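You operate a simulated robot arm through the tools that you are given. There is no shell and no other tool. Be economical: measure what you need, move in short steps, check, and stop when the job is done.

Carry out the task below with a simulated robot arm. There is one attempt and no reset: what you move stays moved.

TASK
Press the fault button three to switch it on. Put one of the rollers from the top of the fitting bench on the black plate there. Shut the door of cooler two. Take the green tin on the top of the skein bench and put it away on the lower board of the steel shelf. Open the door. Do these in any order.

It is judged by the outcome, as a careful person would: the job done as asked, and still so three seconds after it is handed in. It fails if anything else is knocked over, pushed out of place, dropped, spilled or broken.

THE ROBOT
A 6-joint arm with a fingered hand on a trunk, on a base that drives. Base frame: it is fixed to the floor where the robot stands at the start and does not move with it; the origin is under the middle of the robot, x ahead of it, y to its left, z up. Readings come in m, degrees, newtons and seconds.
With the tool pointing down near the work surface it reaches from about 0.32 to 0.72 m from the robot's upright axis, wherever it stands. Its first joint turns from -115.0 to 115.0 degrees. Places, roughly: door [-4.4, -7.4, 1]; door of cooler two [-1.6, 0.8, 0.3]; fault button three [0.7, -0.2, 0.9]; green tin [0.5, -4.5, 0.75]; lower board of the steel shelf (22x52 cm) [-3.06, -4.32, 0.52]; plate [0.5, -0.5, 0.75]; roller [0.75, -0.25, 0.75]. Payload 4 kg.
Tool frame: the origin (TCP) lies between the finger pads and is the grasp point; the fingertips stand 0.026 m ahead of it; z points along the fingers, y is the line along which they close. The gripper opens to 0.156 m. The gripper's body begins 0.073 m behind the TCP. The gripper is a hand of 4 fingers: y runs from the thumb to the fingers, the wrist lies at [0, 0, -0.239] in the tool frame, and closing takes about 1.5 s.
Orientation is told as [roll, pitch, yaw] about the base's x, y, z axes, in that order, counted from this pose: with the fingers straight down and closing along the base's y, the tool's x points along the base's -x, its y along +y and its z along -z.

THE INTERFACE
- The arm moves only by the tool step_arm. Its argument "increments" is a list of rows, each an object of numbers (a shift or turn left out is 0, a gripper value left out holds the last): "tx", "ty", "tz": the shift along the tool's x, y, z in m; "wx", "wy", "wz": the turn, a rotation vector about the tool's x, y, z in degrees; "fingers": the finger opening in m, from 0 to 0.156. In form: [{"tx": .., "ty": .., "tz": .., "wx": .., "wy": .., "wz": .., "fingers": ..}, ...]. A call has 1 to 8 rows; each row shifts and turns the commanded pose from where the row before left it, along the tool's axes as they then stand. Rows are played at 5 a second. More than 0.05 m and 8.6 degrees between two rows, or a gripper value outside its range, and nothing of the call is played. Where a pose cannot be reached the arm comes as near as it can. A force on the tool above 40 N (or 10 N above the force at the start of the call, whichever is more), or a blocked arm, ends the call early, and 0.2 s more pass. Each finger travels about 0.072 m/s and halts on what it meets, pressing with about 25 N; the grip force reading is that of the motor and also rises with nothing between the fingers. The clock runs only during rows and for 0.2 s after the last one: add rows that do not move to give the fingers time. It gives the time, the measured TCP pose, the force on the tool (base axes), the opening and the grip force at its end, in the units of the frame above (readings bear some noise), with the torque about the TCP (base axes, N m) and any sound that the robot's microphone picked up, and new pictures: "show" is both (left out), scene, wrist or none.
- Cameras (640 x 400 px; columns grow to the right, rows downward): "scene" is now at [0.0059, 0.109, 1.6548]; the picture's right is [-0.53, -0.85, 0.00], its down [-0.65, 0.41, -0.64] and it looks along [0.54, -0.34, -0.77] (base axes); focal length 272 px, centre (320, 200). "wrist" rides on the gripper at [0.058, -0.058, -0.091] in the tool frame; the picture's right is [0.71, 0.71, 0.00], its down [-0.53, 0.53, -0.67] and it looks along [-0.47, 0.47, 0.74] (tool axes); focal length 265 px, centre (320, 200). There is no depth. A picture from a camera that has moved, and an enlarged one, comes with that camera's place and axes in the base frame and with its lens.
- raise_lower(by): slides the trunk up (or, below 0, down) by that many m; the arm and the scene camera ride with it, the base frame stays. It gives what a move gives, with no picture.
- steer(legs): drives the robot by 1 to 6 legs, each [ahead, left, turn to the left] in m, m and degrees, along the robot's own axes; the way and the turn of a leg run together, so that a leg with both is an arc; at most 1.5 m and 180 degrees a leg. The arm and the cameras ride along, it lands a little off, and it stops where it bumps. It gives what a move gives, and a new picture of the scene camera.
- set_grasp(shape): the hand has 4 fingers and takes this shape, open, in about a second: jaw (thumb against the fingers, like two jaws); tri (thumb and two fingers); tip (a fingertip pinch); poke (one finger out to press); point (the index stretched); flat (the hand flat); cup (the hand cupped); fist (a fist). The gripper value then closes the fingers along that shape, each until it touches; the sizes above hold for jaw. It gives what a move gives, with no picture.
- pan_tilt(pan, tilt): turns the head with the scene camera to pan (to the left, within 155 degrees either way) and tilt (down, from -29 to 69), counted from straight ahead of the robot. It gives what a move gives, and a new picture of the scene camera.
- zoom(camera, box): a new picture of the part [left, top, right, bottom] of that camera's present view, enlarged. No time passes.
- close_job(): hands the job in; it is judged then, once.

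Go step by step. Nothing tells you exact positions but the pictures and the camera data: compare them with the known pose of the tool, close in by small moves and look again before you grip or let go. The budget is 165 turns and 260 pictures, counting those below and the enlarged ones. Unless the task says otherwise, let go and move clear before handing in.

The tools are called after "Emit:" as name(argument=value, ...) on one line, values as JSON. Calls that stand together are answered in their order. step_arm: Moves the arm, as the interface text tells. Its arguments: {"type":"object","properties":{"increments":{"type":"array","items":{"type":"object","properties":{"tx":{"type":"number"},"ty":{"type":"number"},"tz":{"type":"number"},"wx":{"type":"number"},"wy":{"type":"number"},"wz":{"type":"number"},"fingers":{"type":"number"}}}},"show":{"type":"string","enum":["both","scene","wrist","none"]}},"required":["increments"]} The other tools are called the same way: raise_lower (by) slides the trunk up or down; set_grasp (shape) gives the hand a shape; steer (legs) drives the base; pan_tilt (pan, tilt) turns the head that bears the scene camera; zoom (camera, box) takes an enlarged picture of a part of a camera's view; close_job () hands the job in.

At the start:

```text
clock: 0.0
tcp_pos: [0.2431, -0.3134, 1.0665]
tool_rot: [-0.1, -0.1, 0.2]
force: [0.9, 0.0, -0.5]
torque: [0.03, 0.0, 0.0]
grip_width: 0.1557
grasp_force: 0.1
shape: jaw
trunk travel left (down, up): [-0.75, 0.24]
robot x, y, heading: [0.0015, 0.0016, 0.0]
head pan, tilt: [-32.0, 50.0]
```

scene: 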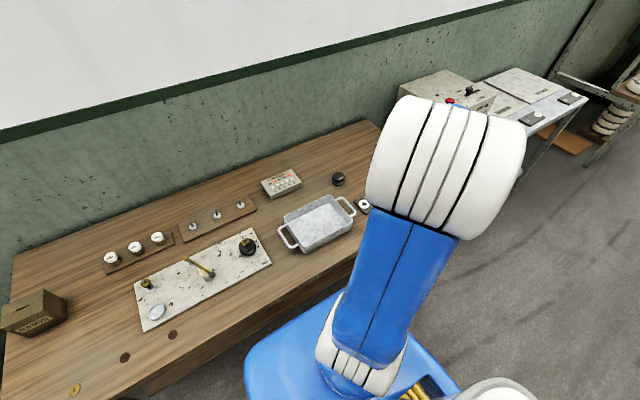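
wrist: 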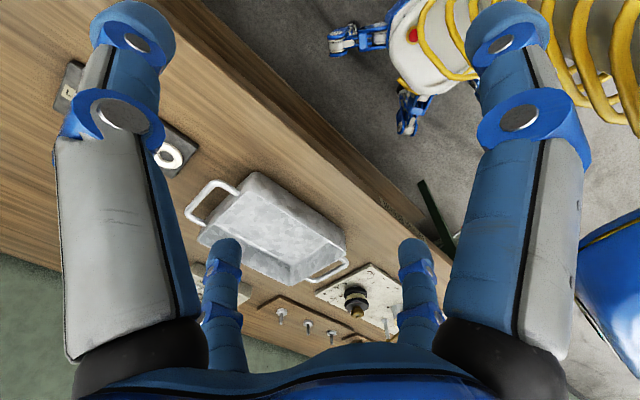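

I see the fitting bench ahead with a row of items; I'll enlarge the scene to identify the button, rollers and black plate.

Emit:
zoom(camera="scene", box=[80, 140, 400, 340])

Emit:
pan_tilt(pan=0, tilt=40)

```text
2.00 times, centred on (240, 240) of scene
camera zoom: at [0.0059, 0.109, 1.6548], right [-0.53, -0.85, 0.0], down [-0.65, 0.41, -0.64], along [0.54, -0.34, -0.77], focal length 544 px, centre (480, 120)
```

zoom: 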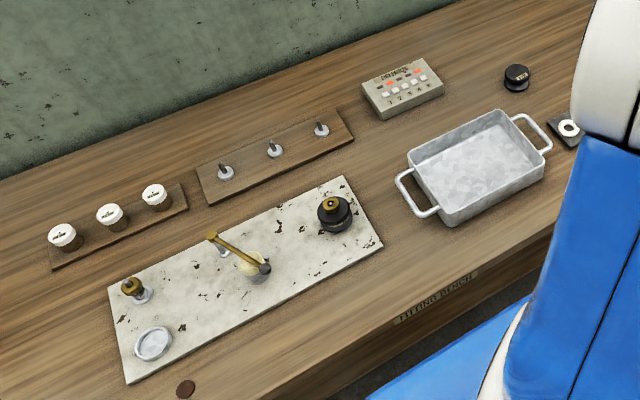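

```text
clock: 1.0
tcp_pos: [0.2436, -0.3125, 1.0675]
tool_rot: [-0.1, 0.0, 0.2]
force: [-0.5, 0.7, -0.2]
torque: [-0.02, 0.01, -0.01]
grip_width: 0.1558
grasp_force: 0.0
shape: jaw
trunk travel left (down, up): [-0.75, 0.24]
robot x, y, heading: [0.0008, -0.002, -0.1]
head pan, tilt: [0.0, 40.0]
camera scene: at [0.0255, 0.1498, 1.6689], right [0.0, -1.0, 0.0], down [-0.64, 0.0, -0.77], along [0.77, 0.0, -0.64], focal length 272 px, centre (320, 200)
```

scene: 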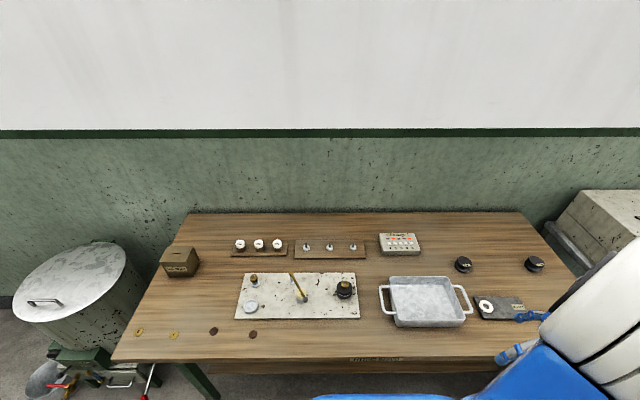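

A fault-button box, two black round things and a dark plate with something white are on the bench; I'll enlarge them.

Emit:
zoom(camera="scene", box=[370, 220, 450, 270])

Emit:
zoom(camera="scene", box=[440, 240, 568, 320])

Emit:
zoom(camera="scene", box=[150, 220, 390, 370])

```text
8.00 times, centred on (410, 245) of scene
camera zoom: at [0.0255, 0.1498, 1.6689], right [0.0, -1.0, 0.0], down [-0.64, 0.0, -0.77], along [0.77, 0.0, -0.64], focal length 2174 px, centre (-400, -160)
```

zoom: 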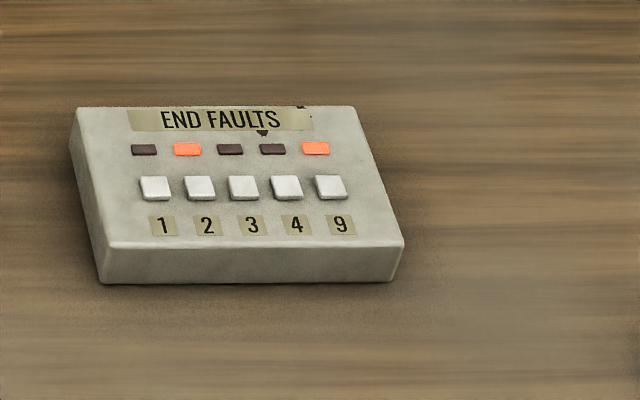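

```text
5.00 times, centred on (504, 280) of scene
camera zoom: at [0.0255, 0.1498, 1.6689], right [0.0, -1.0, 0.0], down [-0.64, 0.0, -0.77], along [0.77, 0.0, -0.64], focal length 1359 px, centre (-600, -200)
```

zoom: 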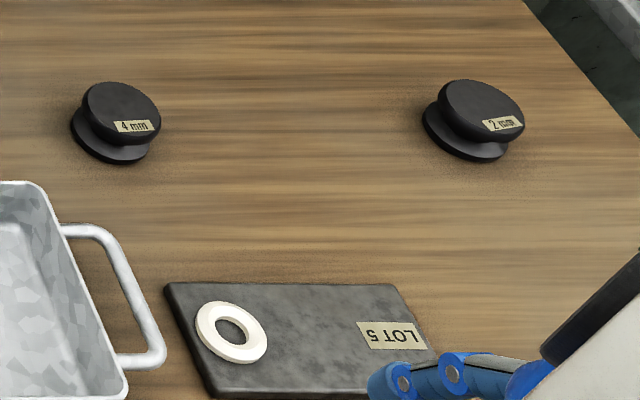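

```text
2.67 times, centred on (270, 295) of scene
camera zoom: at [0.0255, 0.1498, 1.6689], right [0.0, -1.0, 0.0], down [-0.64, 0.0, -0.77], along [0.77, 0.0, -0.64], focal length 725 px, centre (453, -53)
```

zoom: 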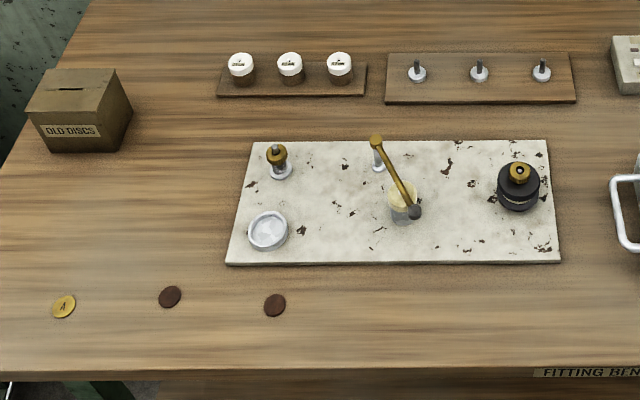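

The bench top seems to be about 0.85 m high judging by two views; I'll raise the trunk to triangulate better.

Emit:
raise_lower(by=0.2)

Emit:
pan_tilt(pan=0, tilt=40)

Emit:
zoom(camera="scene", box=[360, 240, 520, 340])

```text
clock: 3.1
tcp_pos: [0.2437, -0.3127, 1.2677]
tool_rot: [0.0, 0.0, 0.2]
force: [0.2, -1.2, -0.6]
torque: [0.0, -0.03, -0.03]
grip_width: 0.1558
grasp_force: 0.1
shape: jaw
trunk travel left (down, up): [-0.95, 0.04]
robot x, y, heading: [-0.0015, 0.003, -0.1]
head pan, tilt: [0.0, 40.0]
```

```text
clock: 3.7
tcp_pos: [0.243, -0.312, 1.2672]
tool_rot: [0.0, 0.0, 0.2]
force: [-0.4, -0.1, 0.5]
torque: [-0.03, 0.0, 0.0]
grip_width: 0.1557
grasp_force: 0.1
shape: jaw
trunk travel left (down, up): [-0.95, 0.04]
robot x, y, heading: [-0.0013, -0.0005, 0.4]
head pan, tilt: [0.0, 40.0]
camera scene: at [0.0249, 0.15, 1.8689], right [0.0, -1.0, 0.0], down [-0.64, 0.0, -0.77], along [0.77, 0.0, -0.64], focal length 272 px, centre (320, 200)
```

scene: 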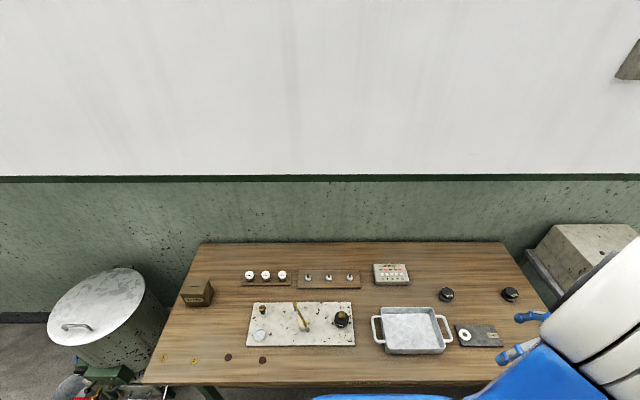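

```text
4.00 times, centred on (440, 290) of scene
camera zoom: at [0.0249, 0.15, 1.8689], right [0.0, -1.0, 0.0], down [-0.64, 0.0, -0.77], along [0.77, 0.0, -0.64], focal length 1087 px, centre (-160, -160)
```

zoom: 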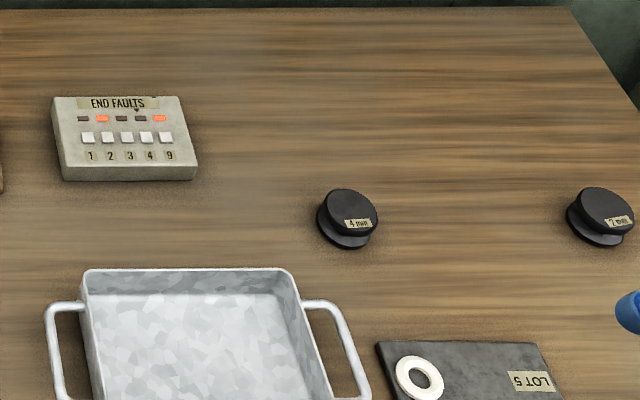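

The button 3 lies near (0.72,-0.16,0.865), the rollers near (0.61,-0.35) and further right, and the bench top about 0.84 high. I'll take the poke shape, turn the camera back and look at the hand.

Emit:
set_grasp(shape="poke")

Emit:
step_arm(increments=[{"tx": -0.05}, {"tx": -0.05}, {"tx": -0.05, "ty": 0.03}, {"tx": -0.05, "ty": 0.03}])

```text
clock: 4.6
tcp_pos: [0.2438, -0.3119, 1.2665]
tool_rot: [-0.1, 0.1, 0.2]
force: [0.6, -0.4, -0.9]
torque: [0.03, -0.01, 0.02]
grip_width: 0.0002
grasp_force: 0.1
shape: poke
trunk travel left (down, up): [-0.95, 0.04]
robot x, y, heading: [-0.0013, 0.0024, -0.2]
head pan, tilt: [0.0, 40.0]
```

```text
refused: row 3 steps farther than a row can; nothing moved
```

Emit:
step_arm(increments=[{"tx": -0.045}, {"tx": -0.045}, {"tx": -0.04, "ty": 0.025}, {"tx": -0.04, "ty": 0.025}, {"tx": -0.04, "ty": 0.025}, {"tx": -0.04, "ty": 0.025}])

```text
clock: 6.0
tcp_pos: [0.496, -0.2117, 1.2667]
tool_rot: [-0.1, 0.1, 0.2]
force: [0.2, -0.7, -0.2]
torque: [-0.02, 0.02, 0.02]
grip_width: 0.0
grasp_force: 0.1
shape: poke
trunk travel left (down, up): [-0.95, 0.04]
robot x, y, heading: [-0.0016, 0.0025, -0.3]
head pan, tilt: [0.0, 40.0]
camera scene: at [0.027, 0.152, 1.8687], right [0.0, -1.0, 0.0], down [-0.64, 0.0, -0.77], along [0.77, 0.0, -0.64], focal length 272 px, centre (320, 200)
camera wrist: at [0.4373, -0.2688, 1.3584], right [-0.71, 0.71, 0.0], down [0.53, 0.53, 0.67], along [0.47, 0.47, -0.75], focal length 265 px, centre (320, 200)
```

scene: 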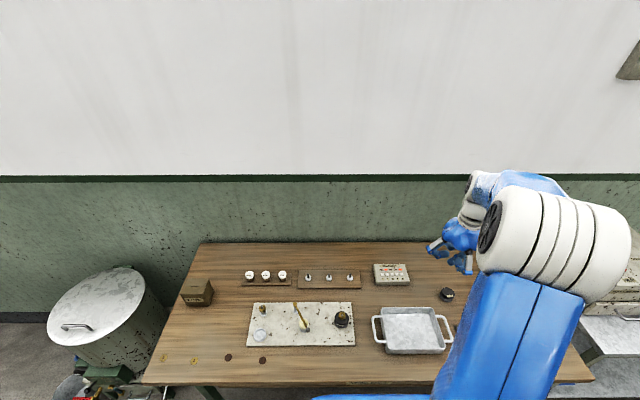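
wrist: 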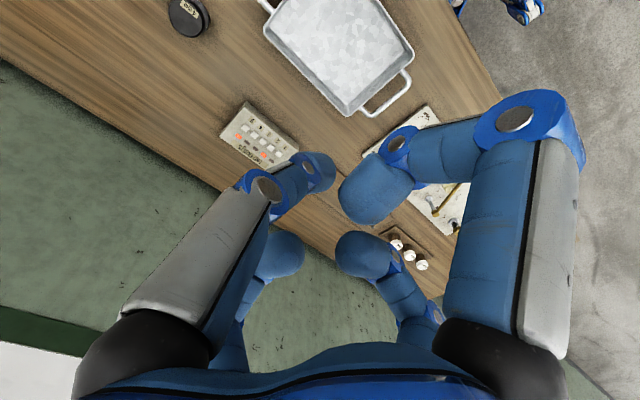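

The pointing fingertip appears right ahead of the TCP, and the box is visible in the wrist view. I'll enlarge it to fix the position of button 3.

Emit:
zoom(camera="wrist", box=[200, 80, 360, 180])

```text
4.00 times, centred on (280, 130) of wrist
camera zoom: at [0.4373, -0.2688, 1.3584], right [-0.71, 0.71, 0.0], down [0.53, 0.53, 0.67], along [0.47, 0.47, -0.75], focal length 1062 px, centre (480, 480)
```

zoom: 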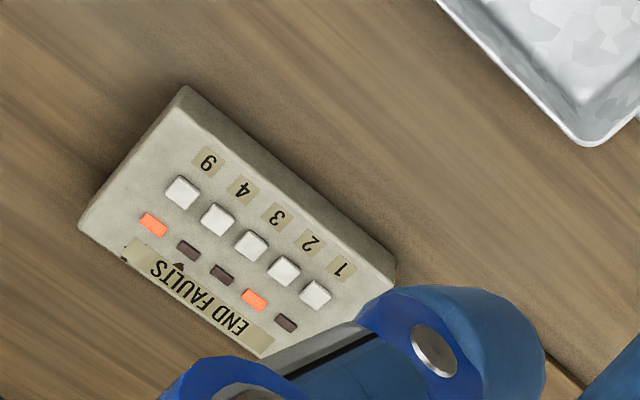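

Both views agree: button 3 is at about (0.72,-0.158,0.865). I move over it.

Emit:
step_arm(increments=[{"tx": -0.045, "ty": 0.011}, {"tx": -0.045, "ty": 0.011}, {"tx": -0.045, "ty": 0.011}, {"tx": -0.045, "ty": 0.011}, {"tx": -0.044, "ty": 0.01}, {}], show="none")

Emit:
raise_lower(by=-0.28)

Emit:
step_arm(increments=[{}])

```text
clock: 7.4
tcp_pos: [0.6934, -0.1533, 1.2635]
tool_rot: [-0.1, 0.0, 0.3]
force: [-0.5, -0.6, -0.1]
torque: [0.03, 0.01, -0.01]
grip_width: 0.0
grasp_force: 0.1
shape: poke
out of reach, approached as far as the arm can: row 5
trunk travel left (down, up): [-0.95, 0.04]
robot x, y, heading: [-0.0005, -0.0002, 0.1]
head pan, tilt: [0.0, 40.0]
```

```text
clock: 10.3
tcp_pos: [0.6963, -0.1545, 0.9817]
tool_rot: [0.0, 0.0, 0.3]
force: [-0.9, -0.3, -0.3]
torque: [0.01, -0.04, -0.01]
grip_width: 0.0
grasp_force: 0.1
shape: poke
trunk travel left (down, up): [-0.67, 0.32]
robot x, y, heading: [0.001, 0.0003, -0.0]
head pan, tilt: [0.0, 40.0]
```

```text
clock: 10.7
tcp_pos: [0.6954, -0.1542, 0.9818]
tool_rot: [0.0, 0.1, 0.3]
force: [-0.2, 0.8, 0.0]
torque: [0.03, 0.0, 0.0]
grip_width: 0.0
grasp_force: 0.1
shape: poke
trunk travel left (down, up): [-0.67, 0.32]
robot x, y, heading: [0.0016, -0.0005, -0.0]
head pan, tilt: [0.0, 40.0]
camera scene: at [0.0243, 0.1501, 1.5889], right [0.0, -1.0, 0.0], down [-0.64, 0.0, -0.77], along [0.77, 0.0, -0.64], focal length 272 px, centre (320, 200)
camera wrist: at [0.6366, -0.2125, 1.0729], right [-0.71, 0.7, 0.0], down [0.52, 0.53, 0.67], along [0.47, 0.47, -0.74], focal length 265 px, centre (320, 200)
```

scene: 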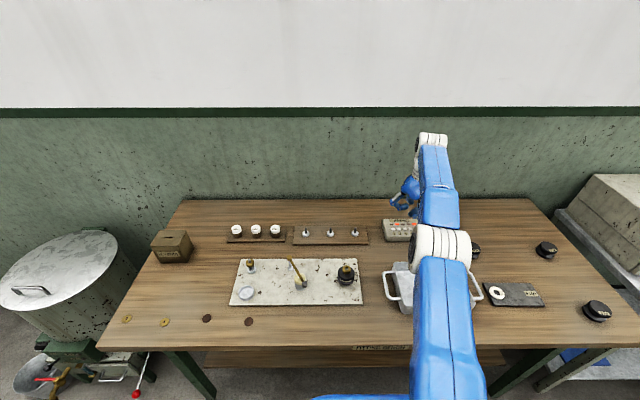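
wrist: 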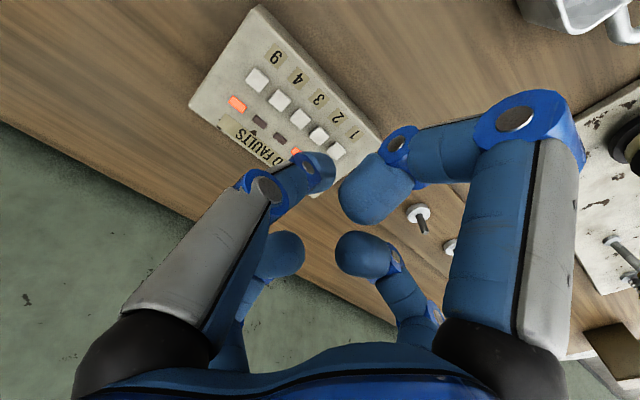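

Button 3 confirmed at (0.717,-0.157,0.865); reach is 2 cm short, so I drive a little ahead.

Emit:
steer(legs=[[0.05, 0, 0]])

Emit:
step_arm(increments=[{}], show="wrist")

```text
clock: 12.0
tcp_pos: [0.7483, -0.1546, 0.983]
tool_rot: [-0.1, -0.2, 0.1]
force: [0.1, 0.0, 0.2]
torque: [-0.03, 0.03, -0.02]
grip_width: 0.0002
grasp_force: 0.1
shape: poke
trunk travel left (down, up): [-0.67, 0.32]
robot x, y, heading: [0.0572, 0.0007, -0.1]
head pan, tilt: [0.0, 40.0]
camera scene: at [0.0802, 0.1507, 1.589], right [0.0, -1.0, 0.0], down [-0.64, 0.0, -0.77], along [0.77, 0.0, -0.64], focal length 272 px, centre (320, 200)
```

scene: 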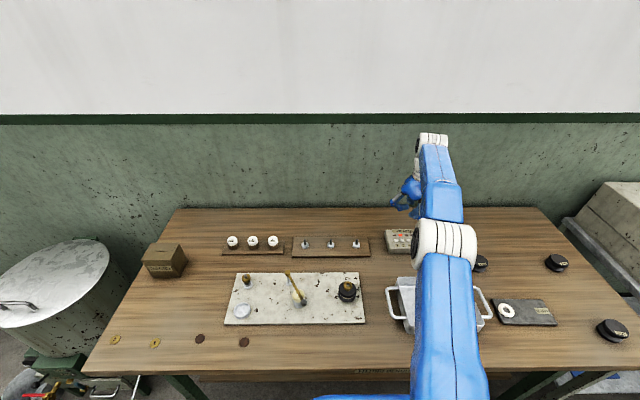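

```text
clock: 12.4
tcp_pos: [0.7475, -0.1574, 0.9831]
tool_rot: [-0.2, -0.1, 0.1]
force: [-1.1, -0.7, -0.4]
torque: [0.01, 0.02, 0.0]
grip_width: 0.0002
grasp_force: 0.2
shape: poke
trunk travel left (down, up): [-0.67, 0.32]
robot x, y, heading: [0.0514, -0.0023, -0.2]
head pan, tilt: [0.0, 40.0]
camera wrist: at [0.6881, -0.2135, 1.0739], right [-0.71, 0.71, 0.0], down [0.52, 0.53, 0.67], along [0.47, 0.47, -0.74], focal length 265 px, centre (320, 200)
```

wrist: 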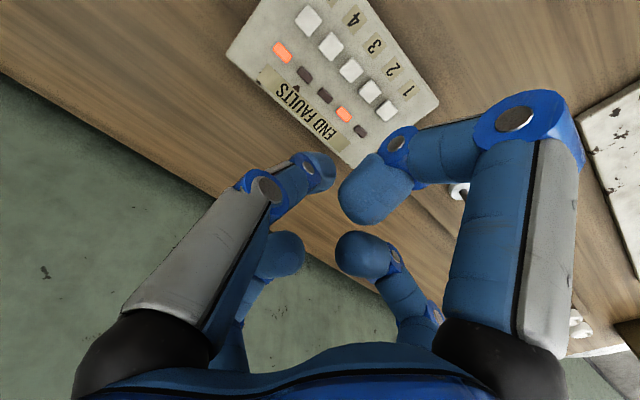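

Button 3 again at (0.714,-0.156). I move back 3 cm in x and lower 6 cm.

Emit:
step_arm(increments=[{"tx": 0.033}, {"tz": 0.03}, {"tz": 0.03}, {}])

Emit:
zoom(camera="wrist", box=[240, 60, 400, 160])

```text
clock: 13.4
tcp_pos: [0.7172, -0.1558, 0.9207]
tool_rot: [-0.1, -0.1, 0.2]
force: [0.4, 0.6, -0.2]
torque: [0.04, 0.03, -0.02]
grip_width: 0.0001
grasp_force: 0.2
shape: poke
trunk travel left (down, up): [-0.67, 0.32]
robot x, y, heading: [0.0559, -0.0059, -0.2]
head pan, tilt: [0.0, 40.0]
camera scene: at [0.0827, 0.15, 1.5888], right [0.0, -1.0, 0.0], down [-0.64, 0.0, -0.76], along [0.76, 0.0, -0.64], focal length 272 px, centre (320, 200)
camera wrist: at [0.6579, -0.2131, 1.0118], right [-0.71, 0.71, 0.0], down [0.52, 0.53, 0.67], along [0.47, 0.47, -0.74], focal length 265 px, centre (320, 200)
```

scene: 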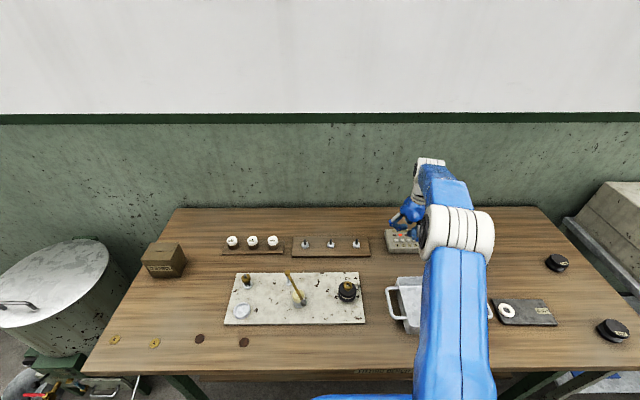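
wrist: 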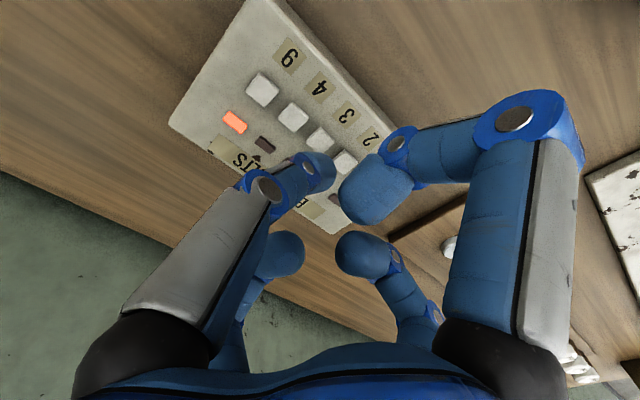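

```text
4.00 times, centred on (320, 110) of wrist
camera zoom: at [0.6579, -0.2131, 1.0118], right [-0.71, 0.71, 0.0], down [0.52, 0.53, 0.67], along [0.47, 0.47, -0.74], focal length 1062 px, centre (320, 560)
```

zoom: 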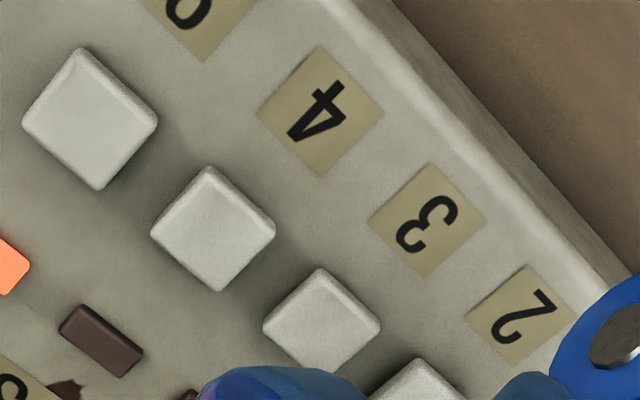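

Button 3 sits straight under the fingertip. I'll check from the scene camera while lowering.

Emit:
step_arm(increments=[{"tz": 0.02}, {}], show="wrist")

Emit:
zoom(camera="scene", box=[370, 210, 450, 260])

```text
clock: 14.0
tcp_pos: [0.7128, -0.1554, 0.9033]
tool_rot: [-0.1, -0.2, 0.0]
force: [-0.6, -0.8, 0.4]
torque: [0.02, -0.02, 0.0]
grip_width: 0.0
grasp_force: 0.0
shape: poke
trunk travel left (down, up): [-0.67, 0.32]
robot x, y, heading: [0.052, -0.0011, 0.0]
head pan, tilt: [0.0, 40.0]
camera wrist: at [0.6525, -0.213, 0.994], right [-0.71, 0.71, 0.0], down [0.52, 0.53, 0.67], along [0.48, 0.47, -0.74], focal length 265 px, centre (320, 200)
```

wrist: 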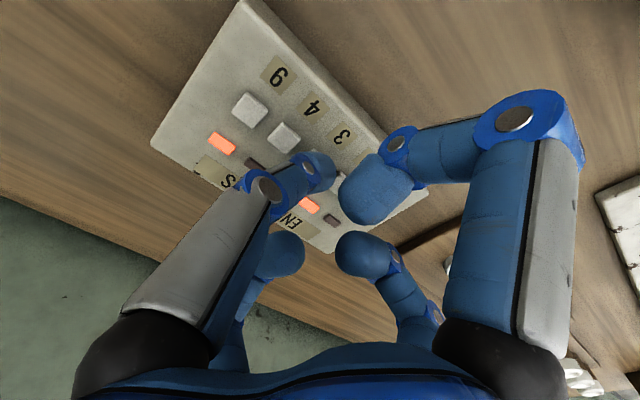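

```text
8.00 times, centred on (410, 235) of scene
camera zoom: at [0.0775, 0.1501, 1.5889], right [0.0, -1.0, 0.0], down [-0.64, 0.0, -0.77], along [0.77, 0.0, -0.64], focal length 2174 px, centre (-400, -80)
```

zoom: 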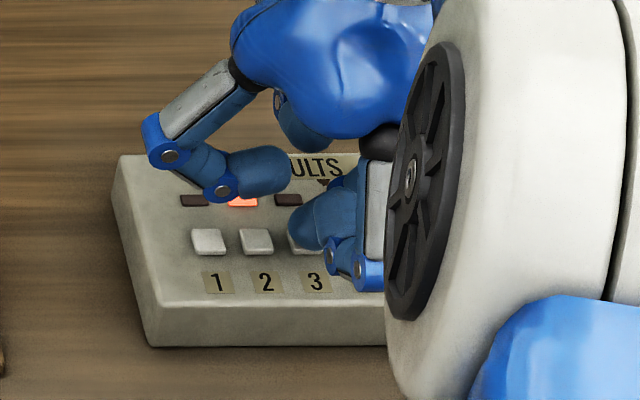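

The finger is right above button 3. I press in small steps.

Emit:
step_arm(increments=[{"tz": 0.006}, {"tz": 0.004}, {}], show="none")

Emit:
zoom(camera="scene", box=[370, 210, 450, 260])

```text
clock: 14.8
tcp_pos: [0.7137, -0.1563, 0.8959]
tool_rot: [-0.2, -0.6, 0.2]
force: [-0.5, -3.6, 22.9]
torque: [0.0, 0.03, 0.03]
grip_width: 0.0002
grasp_force: 0.1
shape: poke
trunk travel left (down, up): [-0.67, 0.32]
robot x, y, heading: [0.0532, -0.0023, -0.0]
head pan, tilt: [0.0, 40.0]
heard: click
```

```text
8.00 times, centred on (410, 235) of scene
camera zoom: at [0.0761, 0.1502, 1.5893], right [0.0, -1.0, 0.0], down [-0.64, 0.0, -0.77], along [0.77, 0.0, -0.64], focal length 2174 px, centre (-400, -80)
```

zoom: 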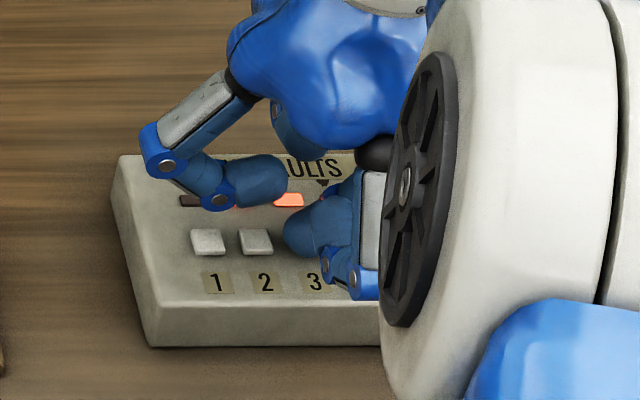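

A click, and lamp 3 lit. I lift and move clear, then look at the state.

Emit:
step_arm(increments=[{"tz": -0.04}, {"tz": -0.05}, {"tz": -0.05}, {"tz": -0.05}, {"tx": 0.045, "ty": -0.02}, {"tx": 0.045, "ty": -0.02}, {"tx": 0.045, "ty": -0.02}, {"ty": -0.04}], show="scene")

Emit:
zoom(camera="scene", box=[370, 210, 450, 260])

Emit:
set_grasp(shape="jaw")

```text
clock: 16.6
tcp_pos: [0.5825, -0.2562, 1.079]
tool_rot: [0.1, 0.0, 0.0]
force: [1.0, 0.3, -0.8]
torque: [0.03, 0.06, 0.01]
grip_width: 0.0001
grasp_force: 0.0
shape: poke
trunk travel left (down, up): [-0.67, 0.32]
robot x, y, heading: [0.0542, -0.0004, -0.2]
head pan, tilt: [0.0, 40.0]
camera scene: at [0.0835, 0.1477, 1.589], right [0.0, -1.0, 0.0], down [-0.65, 0.0, -0.76], along [0.76, 0.0, -0.65], focal length 272 px, centre (320, 200)
```

scene: 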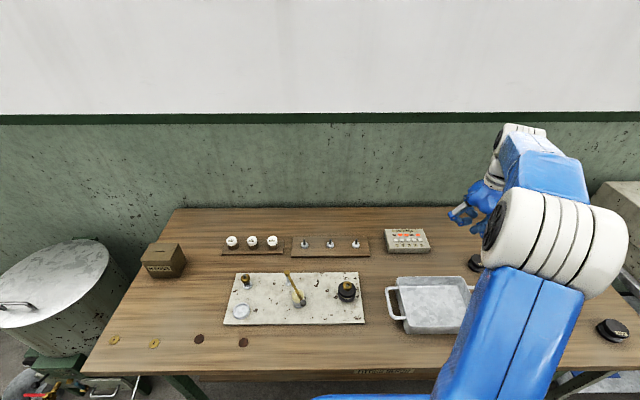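

```text
8.00 times, centred on (410, 235) of scene
camera zoom: at [0.0835, 0.1477, 1.589], right [0.0, -1.0, 0.0], down [-0.65, 0.0, -0.76], along [0.76, 0.0, -0.65], focal length 2174 px, centre (-400, -80)
```

zoom: 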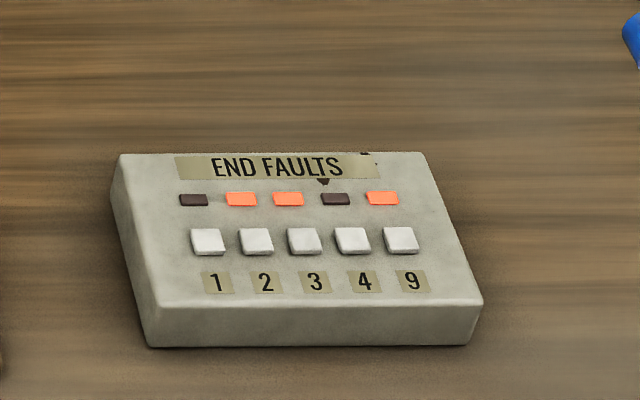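

```text
clock: 17.5
tcp_pos: [0.5816, -0.2547, 1.0816]
tool_rot: [0.0, -0.1, 0.2]
force: [0.0, 0.8, 0.8]
torque: [-0.01, 0.06, 0.0]
grip_width: 0.156
grasp_force: 0.1
shape: jaw
trunk travel left (down, up): [-0.67, 0.32]
robot x, y, heading: [0.0553, 0.0011, -0.2]
head pan, tilt: [0.0, 40.0]
```

Lamp 3 is on. Next the 4 mm roller at about (0.61,-0.36): I move above it with the hand partly open.

Emit:
step_arm(increments=[{"ty": -0.045, "tx": -0.01, "fingers": 0.11}, {"ty": -0.045, "tx": -0.015}, {"ty": -0.015, "tx": -0.01}, {"tz": 0.03}, {}])

```text
clock: 18.7
tcp_pos: [0.616, -0.3594, 1.0518]
tool_rot: [0.0, -0.2, 0.1]
force: [-0.9, -1.4, -0.2]
torque: [0.01, 0.01, -0.02]
grip_width: 0.1106
grasp_force: 0.0
shape: jaw
trunk travel left (down, up): [-0.67, 0.32]
robot x, y, heading: [0.052, 0.001, -0.0]
head pan, tilt: [0.0, 40.0]
camera scene: at [0.0789, 0.1496, 1.589], right [0.0, -1.0, 0.0], down [-0.64, 0.0, -0.77], along [0.77, 0.0, -0.64], focal length 272 px, centre (320, 200)
camera wrist: at [0.5558, -0.4179, 1.143], right [-0.71, 0.71, 0.0], down [0.52, 0.53, 0.67], along [0.47, 0.47, -0.74], focal length 265 px, centre (320, 200)
```

scene: 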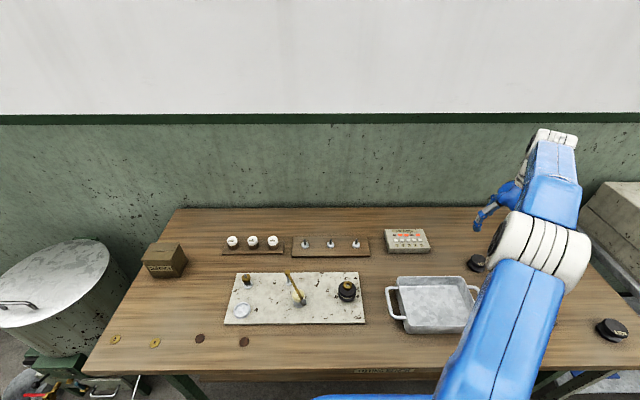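
wrist: 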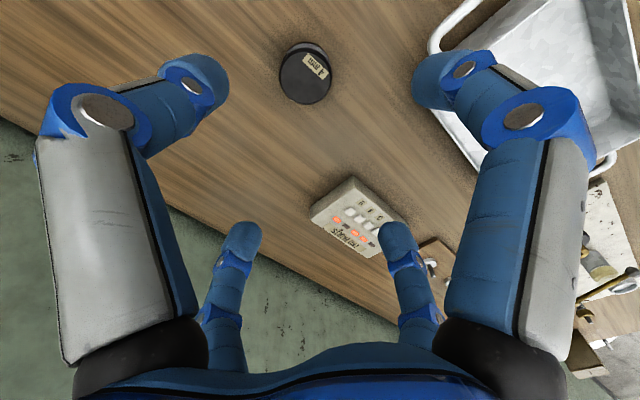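

The hand closes radially with four fingers; roller centre is near (0.622,-0.371), top about 0.87. I centre over it and lower partway.

Emit:
step_arm(increments=[{"tx": -0.006, "ty": -0.012, "fingers": 0.1}, {"tz": 0.04}, {"tz": 0.04}, {}])

Emit:
zoom(camera="scene", box=[430, 200, 558, 280])

```text
clock: 19.7
tcp_pos: [0.6195, -0.3728, 0.9742]
tool_rot: [-0.1, -0.3, 0.1]
force: [-0.4, 0.1, 0.5]
torque: [0.0, -0.02, 0.02]
grip_width: 0.1004
grasp_force: 0.1
shape: jaw
trunk travel left (down, up): [-0.67, 0.32]
robot x, y, heading: [0.0561, -0.0033, -0.3]
head pan, tilt: [0.0, 40.0]
camera scene: at [0.0779, 0.1512, 1.5889], right [0.0, -1.0, 0.0], down [-0.64, 0.0, -0.77], along [0.77, 0.0, -0.64], focal length 272 px, centre (320, 200)
camera wrist: at [0.56, -0.4311, 1.0648], right [-0.71, 0.71, 0.0], down [0.52, 0.53, 0.67], along [0.48, 0.47, -0.74], focal length 265 px, centre (320, 200)
```

scene: 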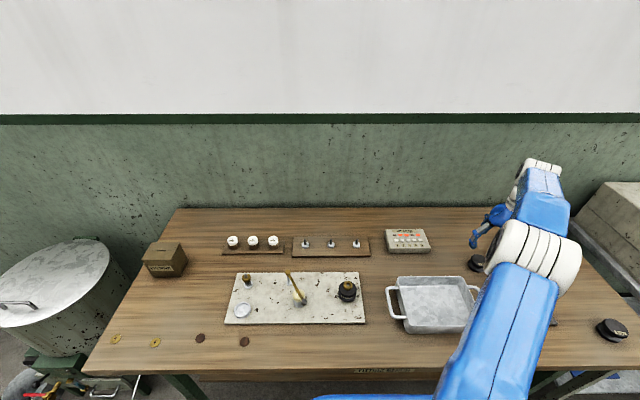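
wrist: 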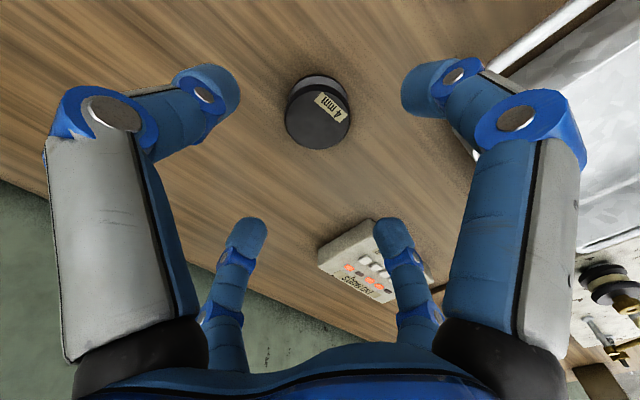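

```text
5.00 times, centred on (494, 240) of scene
camera zoom: at [0.0779, 0.1512, 1.5889], right [0.0, -1.0, 0.0], down [-0.64, 0.0, -0.77], along [0.77, 0.0, -0.64], focal length 1359 px, centre (-550, 0)
```

zoom: 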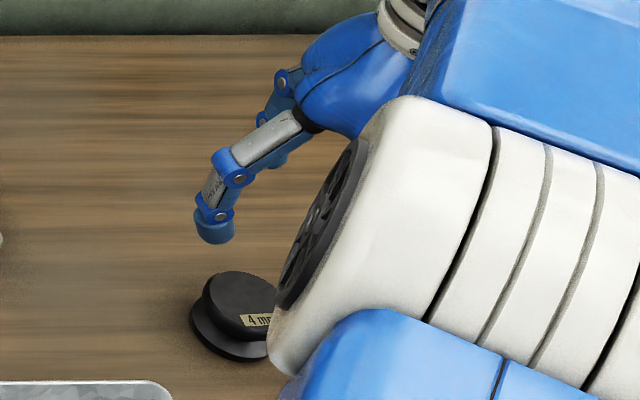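

The roller is exactly under the TCP. I lower to tips around 0.85 and look.

Emit:
step_arm(increments=[{"tz": 0.045}, {"tz": 0.045}, {}])

Emit:
zoom(camera="scene", box=[430, 200, 558, 280])

```text
clock: 20.5
tcp_pos: [0.6189, -0.3727, 0.8851]
tool_rot: [0.0, -0.3, 0.2]
force: [0.3, -0.5, 0.3]
torque: [-0.01, -0.04, 0.02]
grip_width: 0.1005
grasp_force: 0.1
shape: jaw
trunk travel left (down, up): [-0.67, 0.32]
robot x, y, heading: [0.053, 0.0007, -0.0]
head pan, tilt: [0.0, 40.0]
camera scene: at [0.0783, 0.1507, 1.5889], right [0.0, -1.0, 0.0], down [-0.64, 0.0, -0.77], along [0.77, 0.0, -0.64], focal length 272 px, centre (320, 200)
camera wrist: at [0.5592, -0.4306, 0.9764], right [-0.71, 0.71, 0.0], down [0.52, 0.53, 0.67], along [0.47, 0.47, -0.74], focal length 265 px, centre (320, 200)
```

scene: 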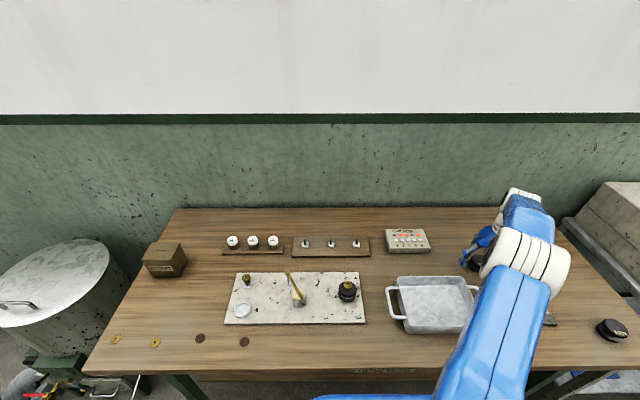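
wrist: 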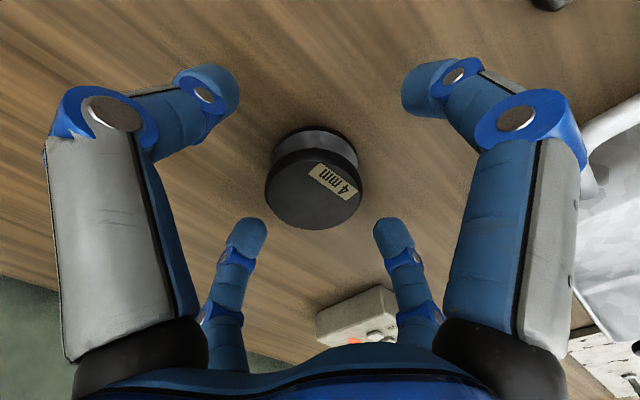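

```text
5.00 times, centred on (494, 240) of scene
camera zoom: at [0.0783, 0.1507, 1.5889], right [0.0, -1.0, 0.0], down [-0.64, 0.0, -0.77], along [0.77, 0.0, -0.64], focal length 1359 px, centre (-550, 0)
```

zoom: 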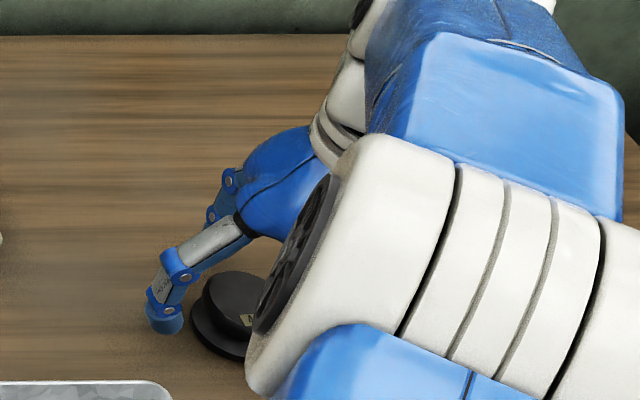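

I lower a bit further and close.

Emit:
step_arm(increments=[{"tz": 0.008}, {"tz": 0.007}, {}], show="none")

Emit:
step_arm(increments=[{"fingers": 0.05}, {}, {}, {"fingers": 0.03}, {}, {}, {}], show="wrist")

```text
clock: 21.3
tcp_pos: [0.619, -0.3709, 0.8681]
tool_rot: [0.0, -0.2, 0.1]
force: [0.2, 0.5, 0.5]
torque: [0.02, -0.01, 0.02]
grip_width: 0.1007
grasp_force: 0.1
shape: jaw
trunk travel left (down, up): [-0.67, 0.32]
robot x, y, heading: [0.0524, 0.0021, -0.2]
head pan, tilt: [0.0, 40.0]
```

```text
clock: 22.9
tcp_pos: [0.6191, -0.3725, 0.8691]
tool_rot: [-0.1, -0.1, 0.1]
force: [-0.1, 0.4, 0.3]
torque: [0.0, 0.01, -0.01]
grip_width: 0.044
grasp_force: 25.1
shape: jaw
trunk travel left (down, up): [-0.67, 0.32]
robot x, y, heading: [0.0537, 0.0054, 0.2]
head pan, tilt: [0.0, 40.0]
camera wrist: at [0.5594, -0.4301, 0.9592], right [-0.71, 0.71, 0.0], down [0.52, 0.53, 0.67], along [0.47, 0.47, -0.74], focal length 265 px, centre (320, 200)
```

wrist: 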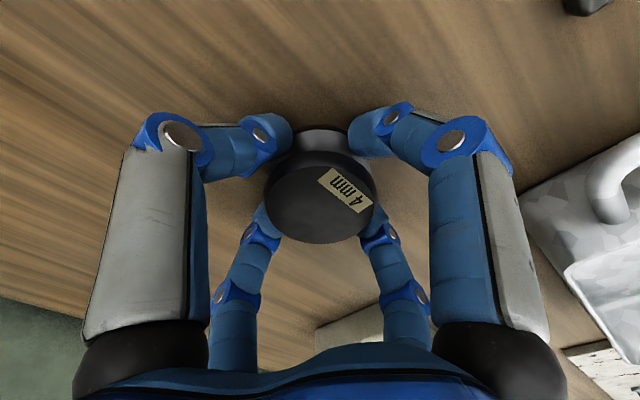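

The roller is gripped. I lift and move away so the plate can be seen.

Emit:
step_arm(increments=[{"tz": -0.03}, {"tz": -0.04}, {"tz": -0.04}, {}])

Emit:
pan_tilt(pan=-45, tilt=45)

```text
clock: 23.9
tcp_pos: [0.6208, -0.3737, 0.9801]
tool_rot: [0.0, -0.2, 0.1]
force: [-0.5, 0.4, -0.8]
torque: [0.01, 0.01, 0.0]
grip_width: 0.0438
grasp_force: 24.7
shape: jaw
trunk travel left (down, up): [-0.67, 0.32]
robot x, y, heading: [0.0543, 0.0001, -0.0]
head pan, tilt: [0.0, 40.0]
camera scene: at [0.0803, 0.1493, 1.589], right [0.0, -1.0, 0.0], down [-0.64, 0.0, -0.77], along [0.77, 0.0, -0.64], focal length 272 px, centre (320, 200)
camera wrist: at [0.5613, -0.4319, 1.0706], right [-0.71, 0.71, 0.0], down [0.52, 0.53, 0.67], along [0.47, 0.47, -0.74], focal length 265 px, centre (320, 200)
```

scene: 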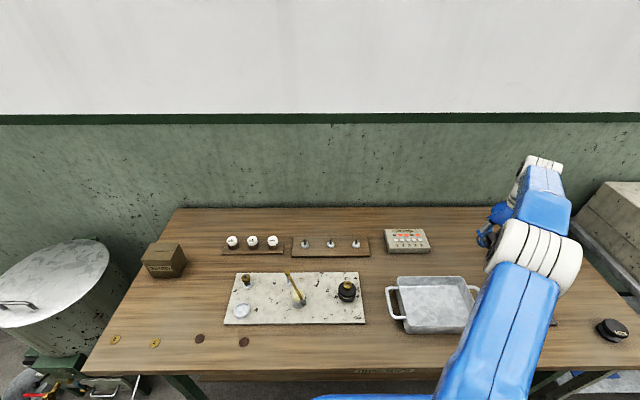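
wrist: 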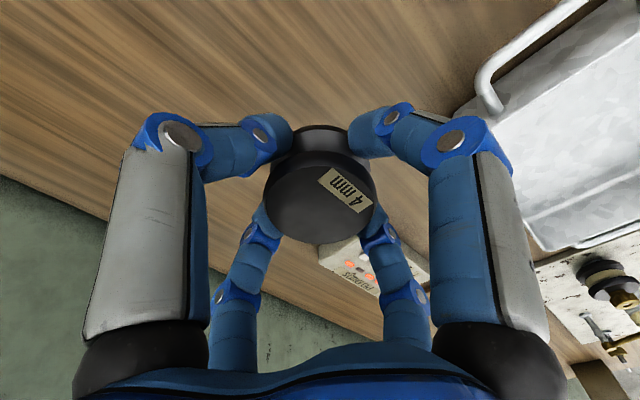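

```text
clock: 25.0
tcp_pos: [0.6201, -0.3737, 0.9794]
tool_rot: [-0.1, -0.2, 0.1]
force: [-0.4, 0.1, -0.1]
torque: [-0.01, -0.02, 0.01]
grip_width: 0.0441
grasp_force: 25.1
shape: jaw
trunk travel left (down, up): [-0.67, 0.32]
robot x, y, heading: [0.0515, 0.0013, -0.3]
head pan, tilt: [-45.0, 45.0]
camera scene: at [0.0516, 0.0927, 1.5817], right [-0.71, -0.71, 0.0], down [-0.5, 0.5, -0.71], along [0.5, -0.5, -0.71], focal length 272 px, centre (320, 200)
```

scene: 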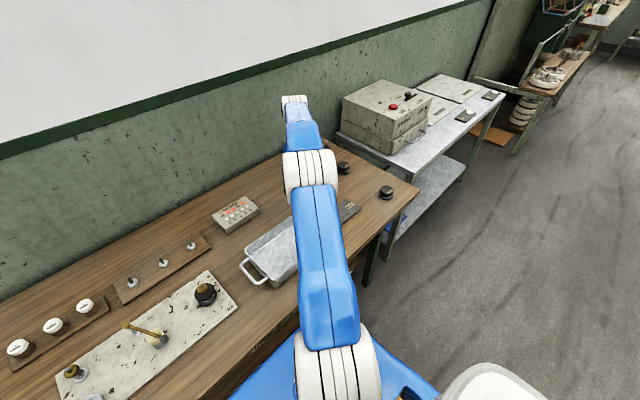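

From triangulation the plate spans x 0.43–0.505, y −0.505…−0.355 with the washer at (0.468,−0.38), its top about 0.848. I'll set the roller at (0.467,−0.46), first going above it.

Emit:
step_arm(increments=[{"ty": -0.045}, {"ty": -0.042, "tx": 0.02}, {"tx": 0.045}, {"tx": 0.045}, {"tx": 0.043}, {}])

Emit:
pan_tilt(pan=0, tilt=50)

```text
clock: 26.4
tcp_pos: [0.4579, -0.4498, 0.9771]
tool_rot: [-0.2, -0.3, 0.1]
force: [-0.8, 0.4, -0.3]
torque: [-0.05, -0.04, 0.02]
grip_width: 0.0439
grasp_force: 24.8
shape: jaw
out of reach, approached as far as the arm can: row 2, 3
trunk travel left (down, up): [-0.67, 0.32]
robot x, y, heading: [0.0535, -0.001, 0.1]
head pan, tilt: [-45.0, 45.0]
camera scene: at [0.0502, 0.0947, 1.5815], right [-0.71, -0.71, 0.0], down [-0.5, 0.5, -0.71], along [0.5, -0.5, -0.71], focal length 272 px, centre (320, 200)
camera wrist: at [0.3978, -0.506, 1.0683], right [-0.71, 0.71, -0.01], down [0.52, 0.53, 0.67], along [0.47, 0.47, -0.74], focal length 265 px, centre (320, 200)
```

scene: 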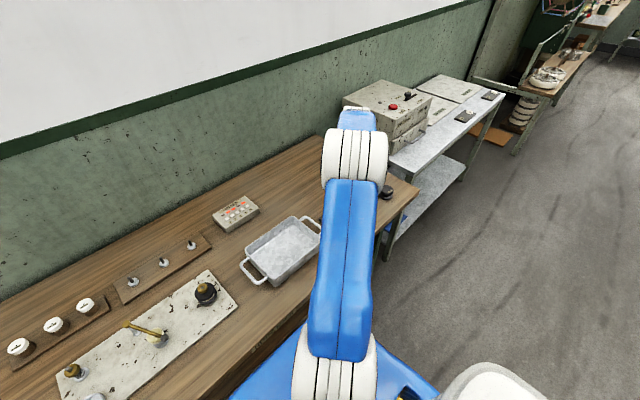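
wrist: 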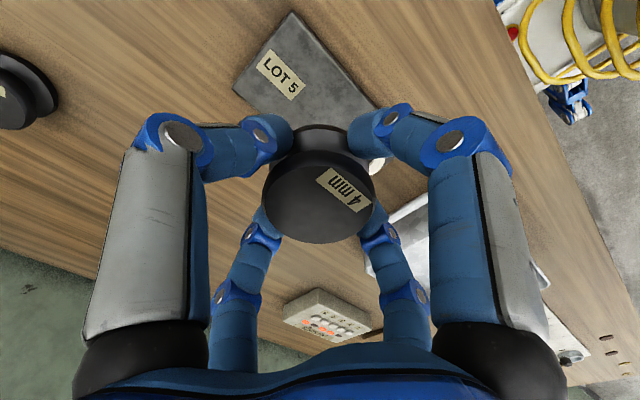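

```text
clock: 27.5
tcp_pos: [0.4589, -0.4508, 0.9757]
tool_rot: [-0.1, -0.2, 0.0]
force: [0.6, -0.1, -0.5]
torque: [0.02, 0.02, -0.03]
grip_width: 0.0437
grasp_force: 25.5
shape: jaw
trunk travel left (down, up): [-0.67, 0.32]
robot x, y, heading: [0.0539, 0.0035, -0.0]
head pan, tilt: [0.0, 50.0]
camera scene: at [0.0724, 0.1489, 1.5749], right [0.0, -1.0, 0.0], down [-0.77, 0.0, -0.64], along [0.64, 0.0, -0.77], focal length 272 px, centre (320, 200)
```

scene: 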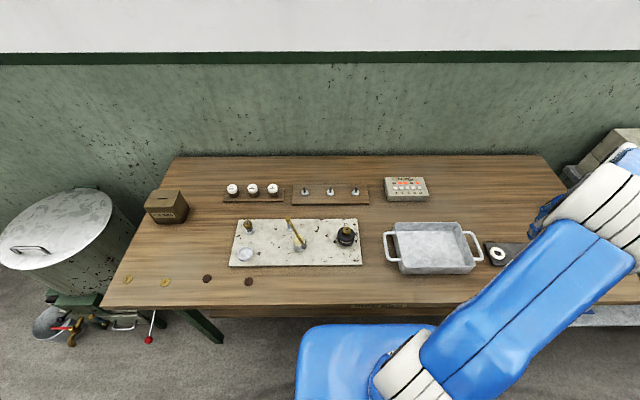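

Plate corners confirmed. I shift slightly and lower.

Emit:
step_arm(increments=[{"tx": -0.008, "ty": -0.009, "tz": 0.03}, {"tz": 0.03}, {}])

```text
clock: 28.3
tcp_pos: [0.4678, -0.4638, 0.9173]
tool_rot: [-0.1, -0.2, 0.1]
force: [-0.2, -0.9, 0.3]
torque: [0.03, -0.01, 0.01]
grip_width: 0.0436
grasp_force: 24.6
shape: jaw
trunk travel left (down, up): [-0.67, 0.32]
robot x, y, heading: [0.0552, 0.0013, -0.1]
head pan, tilt: [0.0, 50.0]
camera scene: at [0.0714, 0.1493, 1.5748], right [0.0, -1.0, 0.0], down [-0.77, 0.0, -0.64], along [0.64, 0.0, -0.77], focal length 272 px, centre (320, 200)
camera wrist: at [0.408, -0.5196, 1.0068], right [-0.71, 0.71, 0.0], down [0.52, 0.53, 0.67], along [0.47, 0.47, -0.74], focal length 265 px, centre (320, 200)
```

scene: 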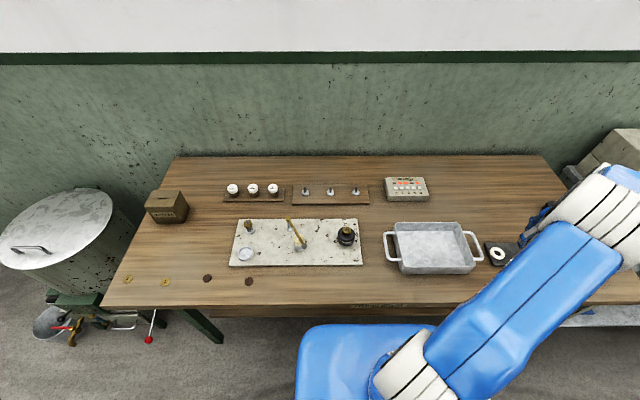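
wrist: 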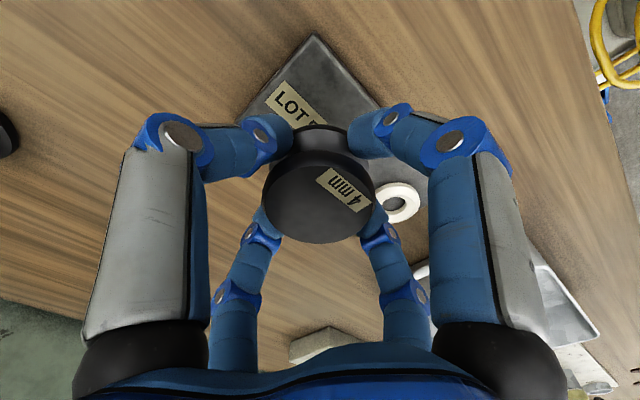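

Emit:
step_arm(increments=[{"tz": 0.025}, {"tz": 0.008}, {}], show="wrist")

Emit:
step_arm(increments=[{"tz": 0.003}, {"tz": 0.003}, {}], show="none")

```text
clock: 29.1
tcp_pos: [0.4671, -0.4614, 0.8832]
tool_rot: [-0.1, -0.3, 0.1]
force: [0.2, 0.1, 0.2]
torque: [0.0, 0.01, -0.03]
grip_width: 0.0437
grasp_force: 24.7
shape: jaw
trunk travel left (down, up): [-0.67, 0.32]
robot x, y, heading: [0.0539, 0.0025, -0.1]
head pan, tilt: [0.0, 50.0]
camera wrist: at [0.4074, -0.5189, 0.9739], right [-0.71, 0.71, 0.0], down [0.52, 0.53, 0.67], along [0.47, 0.47, -0.74], focal length 265 px, centre (320, 200)
```

wrist: 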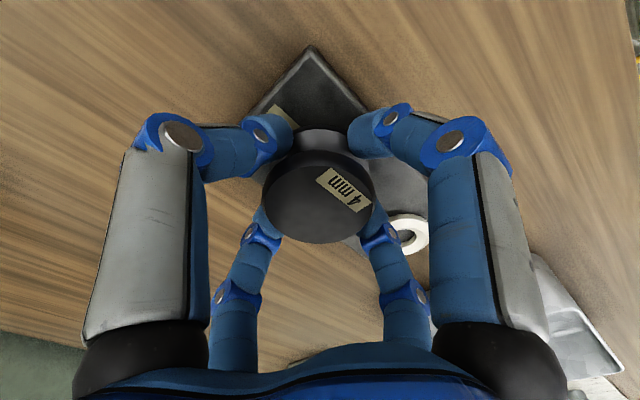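

```text
clock: 29.9
tcp_pos: [0.4674, -0.4605, 0.8783]
tool_rot: [-0.2, -0.3, 0.1]
force: [-0.3, 0.6, 7.0]
torque: [-0.02, -0.03, 0.01]
grip_width: 0.0438
grasp_force: 24.7
shape: jaw
trunk travel left (down, up): [-0.67, 0.32]
robot x, y, heading: [0.0541, 0.0056, -0.0]
head pan, tilt: [0.0, 50.0]
```

Contact felt (7 N). I open a little and lift off.

Emit:
step_arm(increments=[{"fingers": 0.055}, {"fingers": 0.065}, {"fingers": 0.078}, {}, {}], show="wrist")

```text
clock: 31.1
tcp_pos: [0.4663, -0.4605, 0.8778]
tool_rot: [0.0, -0.3, 0.1]
force: [-0.3, -1.2, 3.3]
torque: [0.16, 0.03, -0.01]
grip_width: 0.077
grasp_force: 0.0
shape: jaw
trunk travel left (down, up): [-0.67, 0.32]
robot x, y, heading: [0.0576, -0.0014, -0.2]
head pan, tilt: [0.0, 50.0]
camera wrist: at [0.4075, -0.5179, 0.968], right [-0.71, 0.71, 0.0], down [0.52, 0.53, 0.67], along [0.47, 0.47, -0.74], focal length 265 px, centre (320, 200)
```

wrist: 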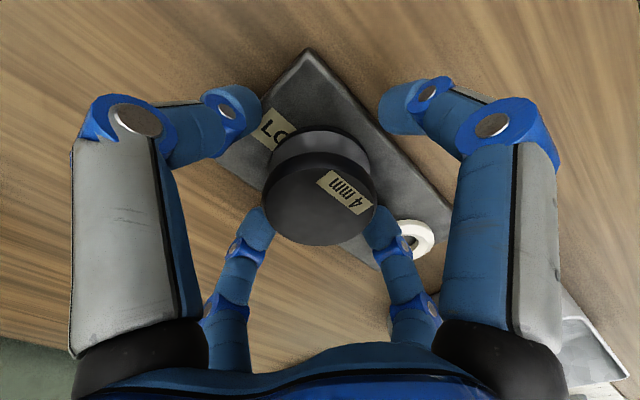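

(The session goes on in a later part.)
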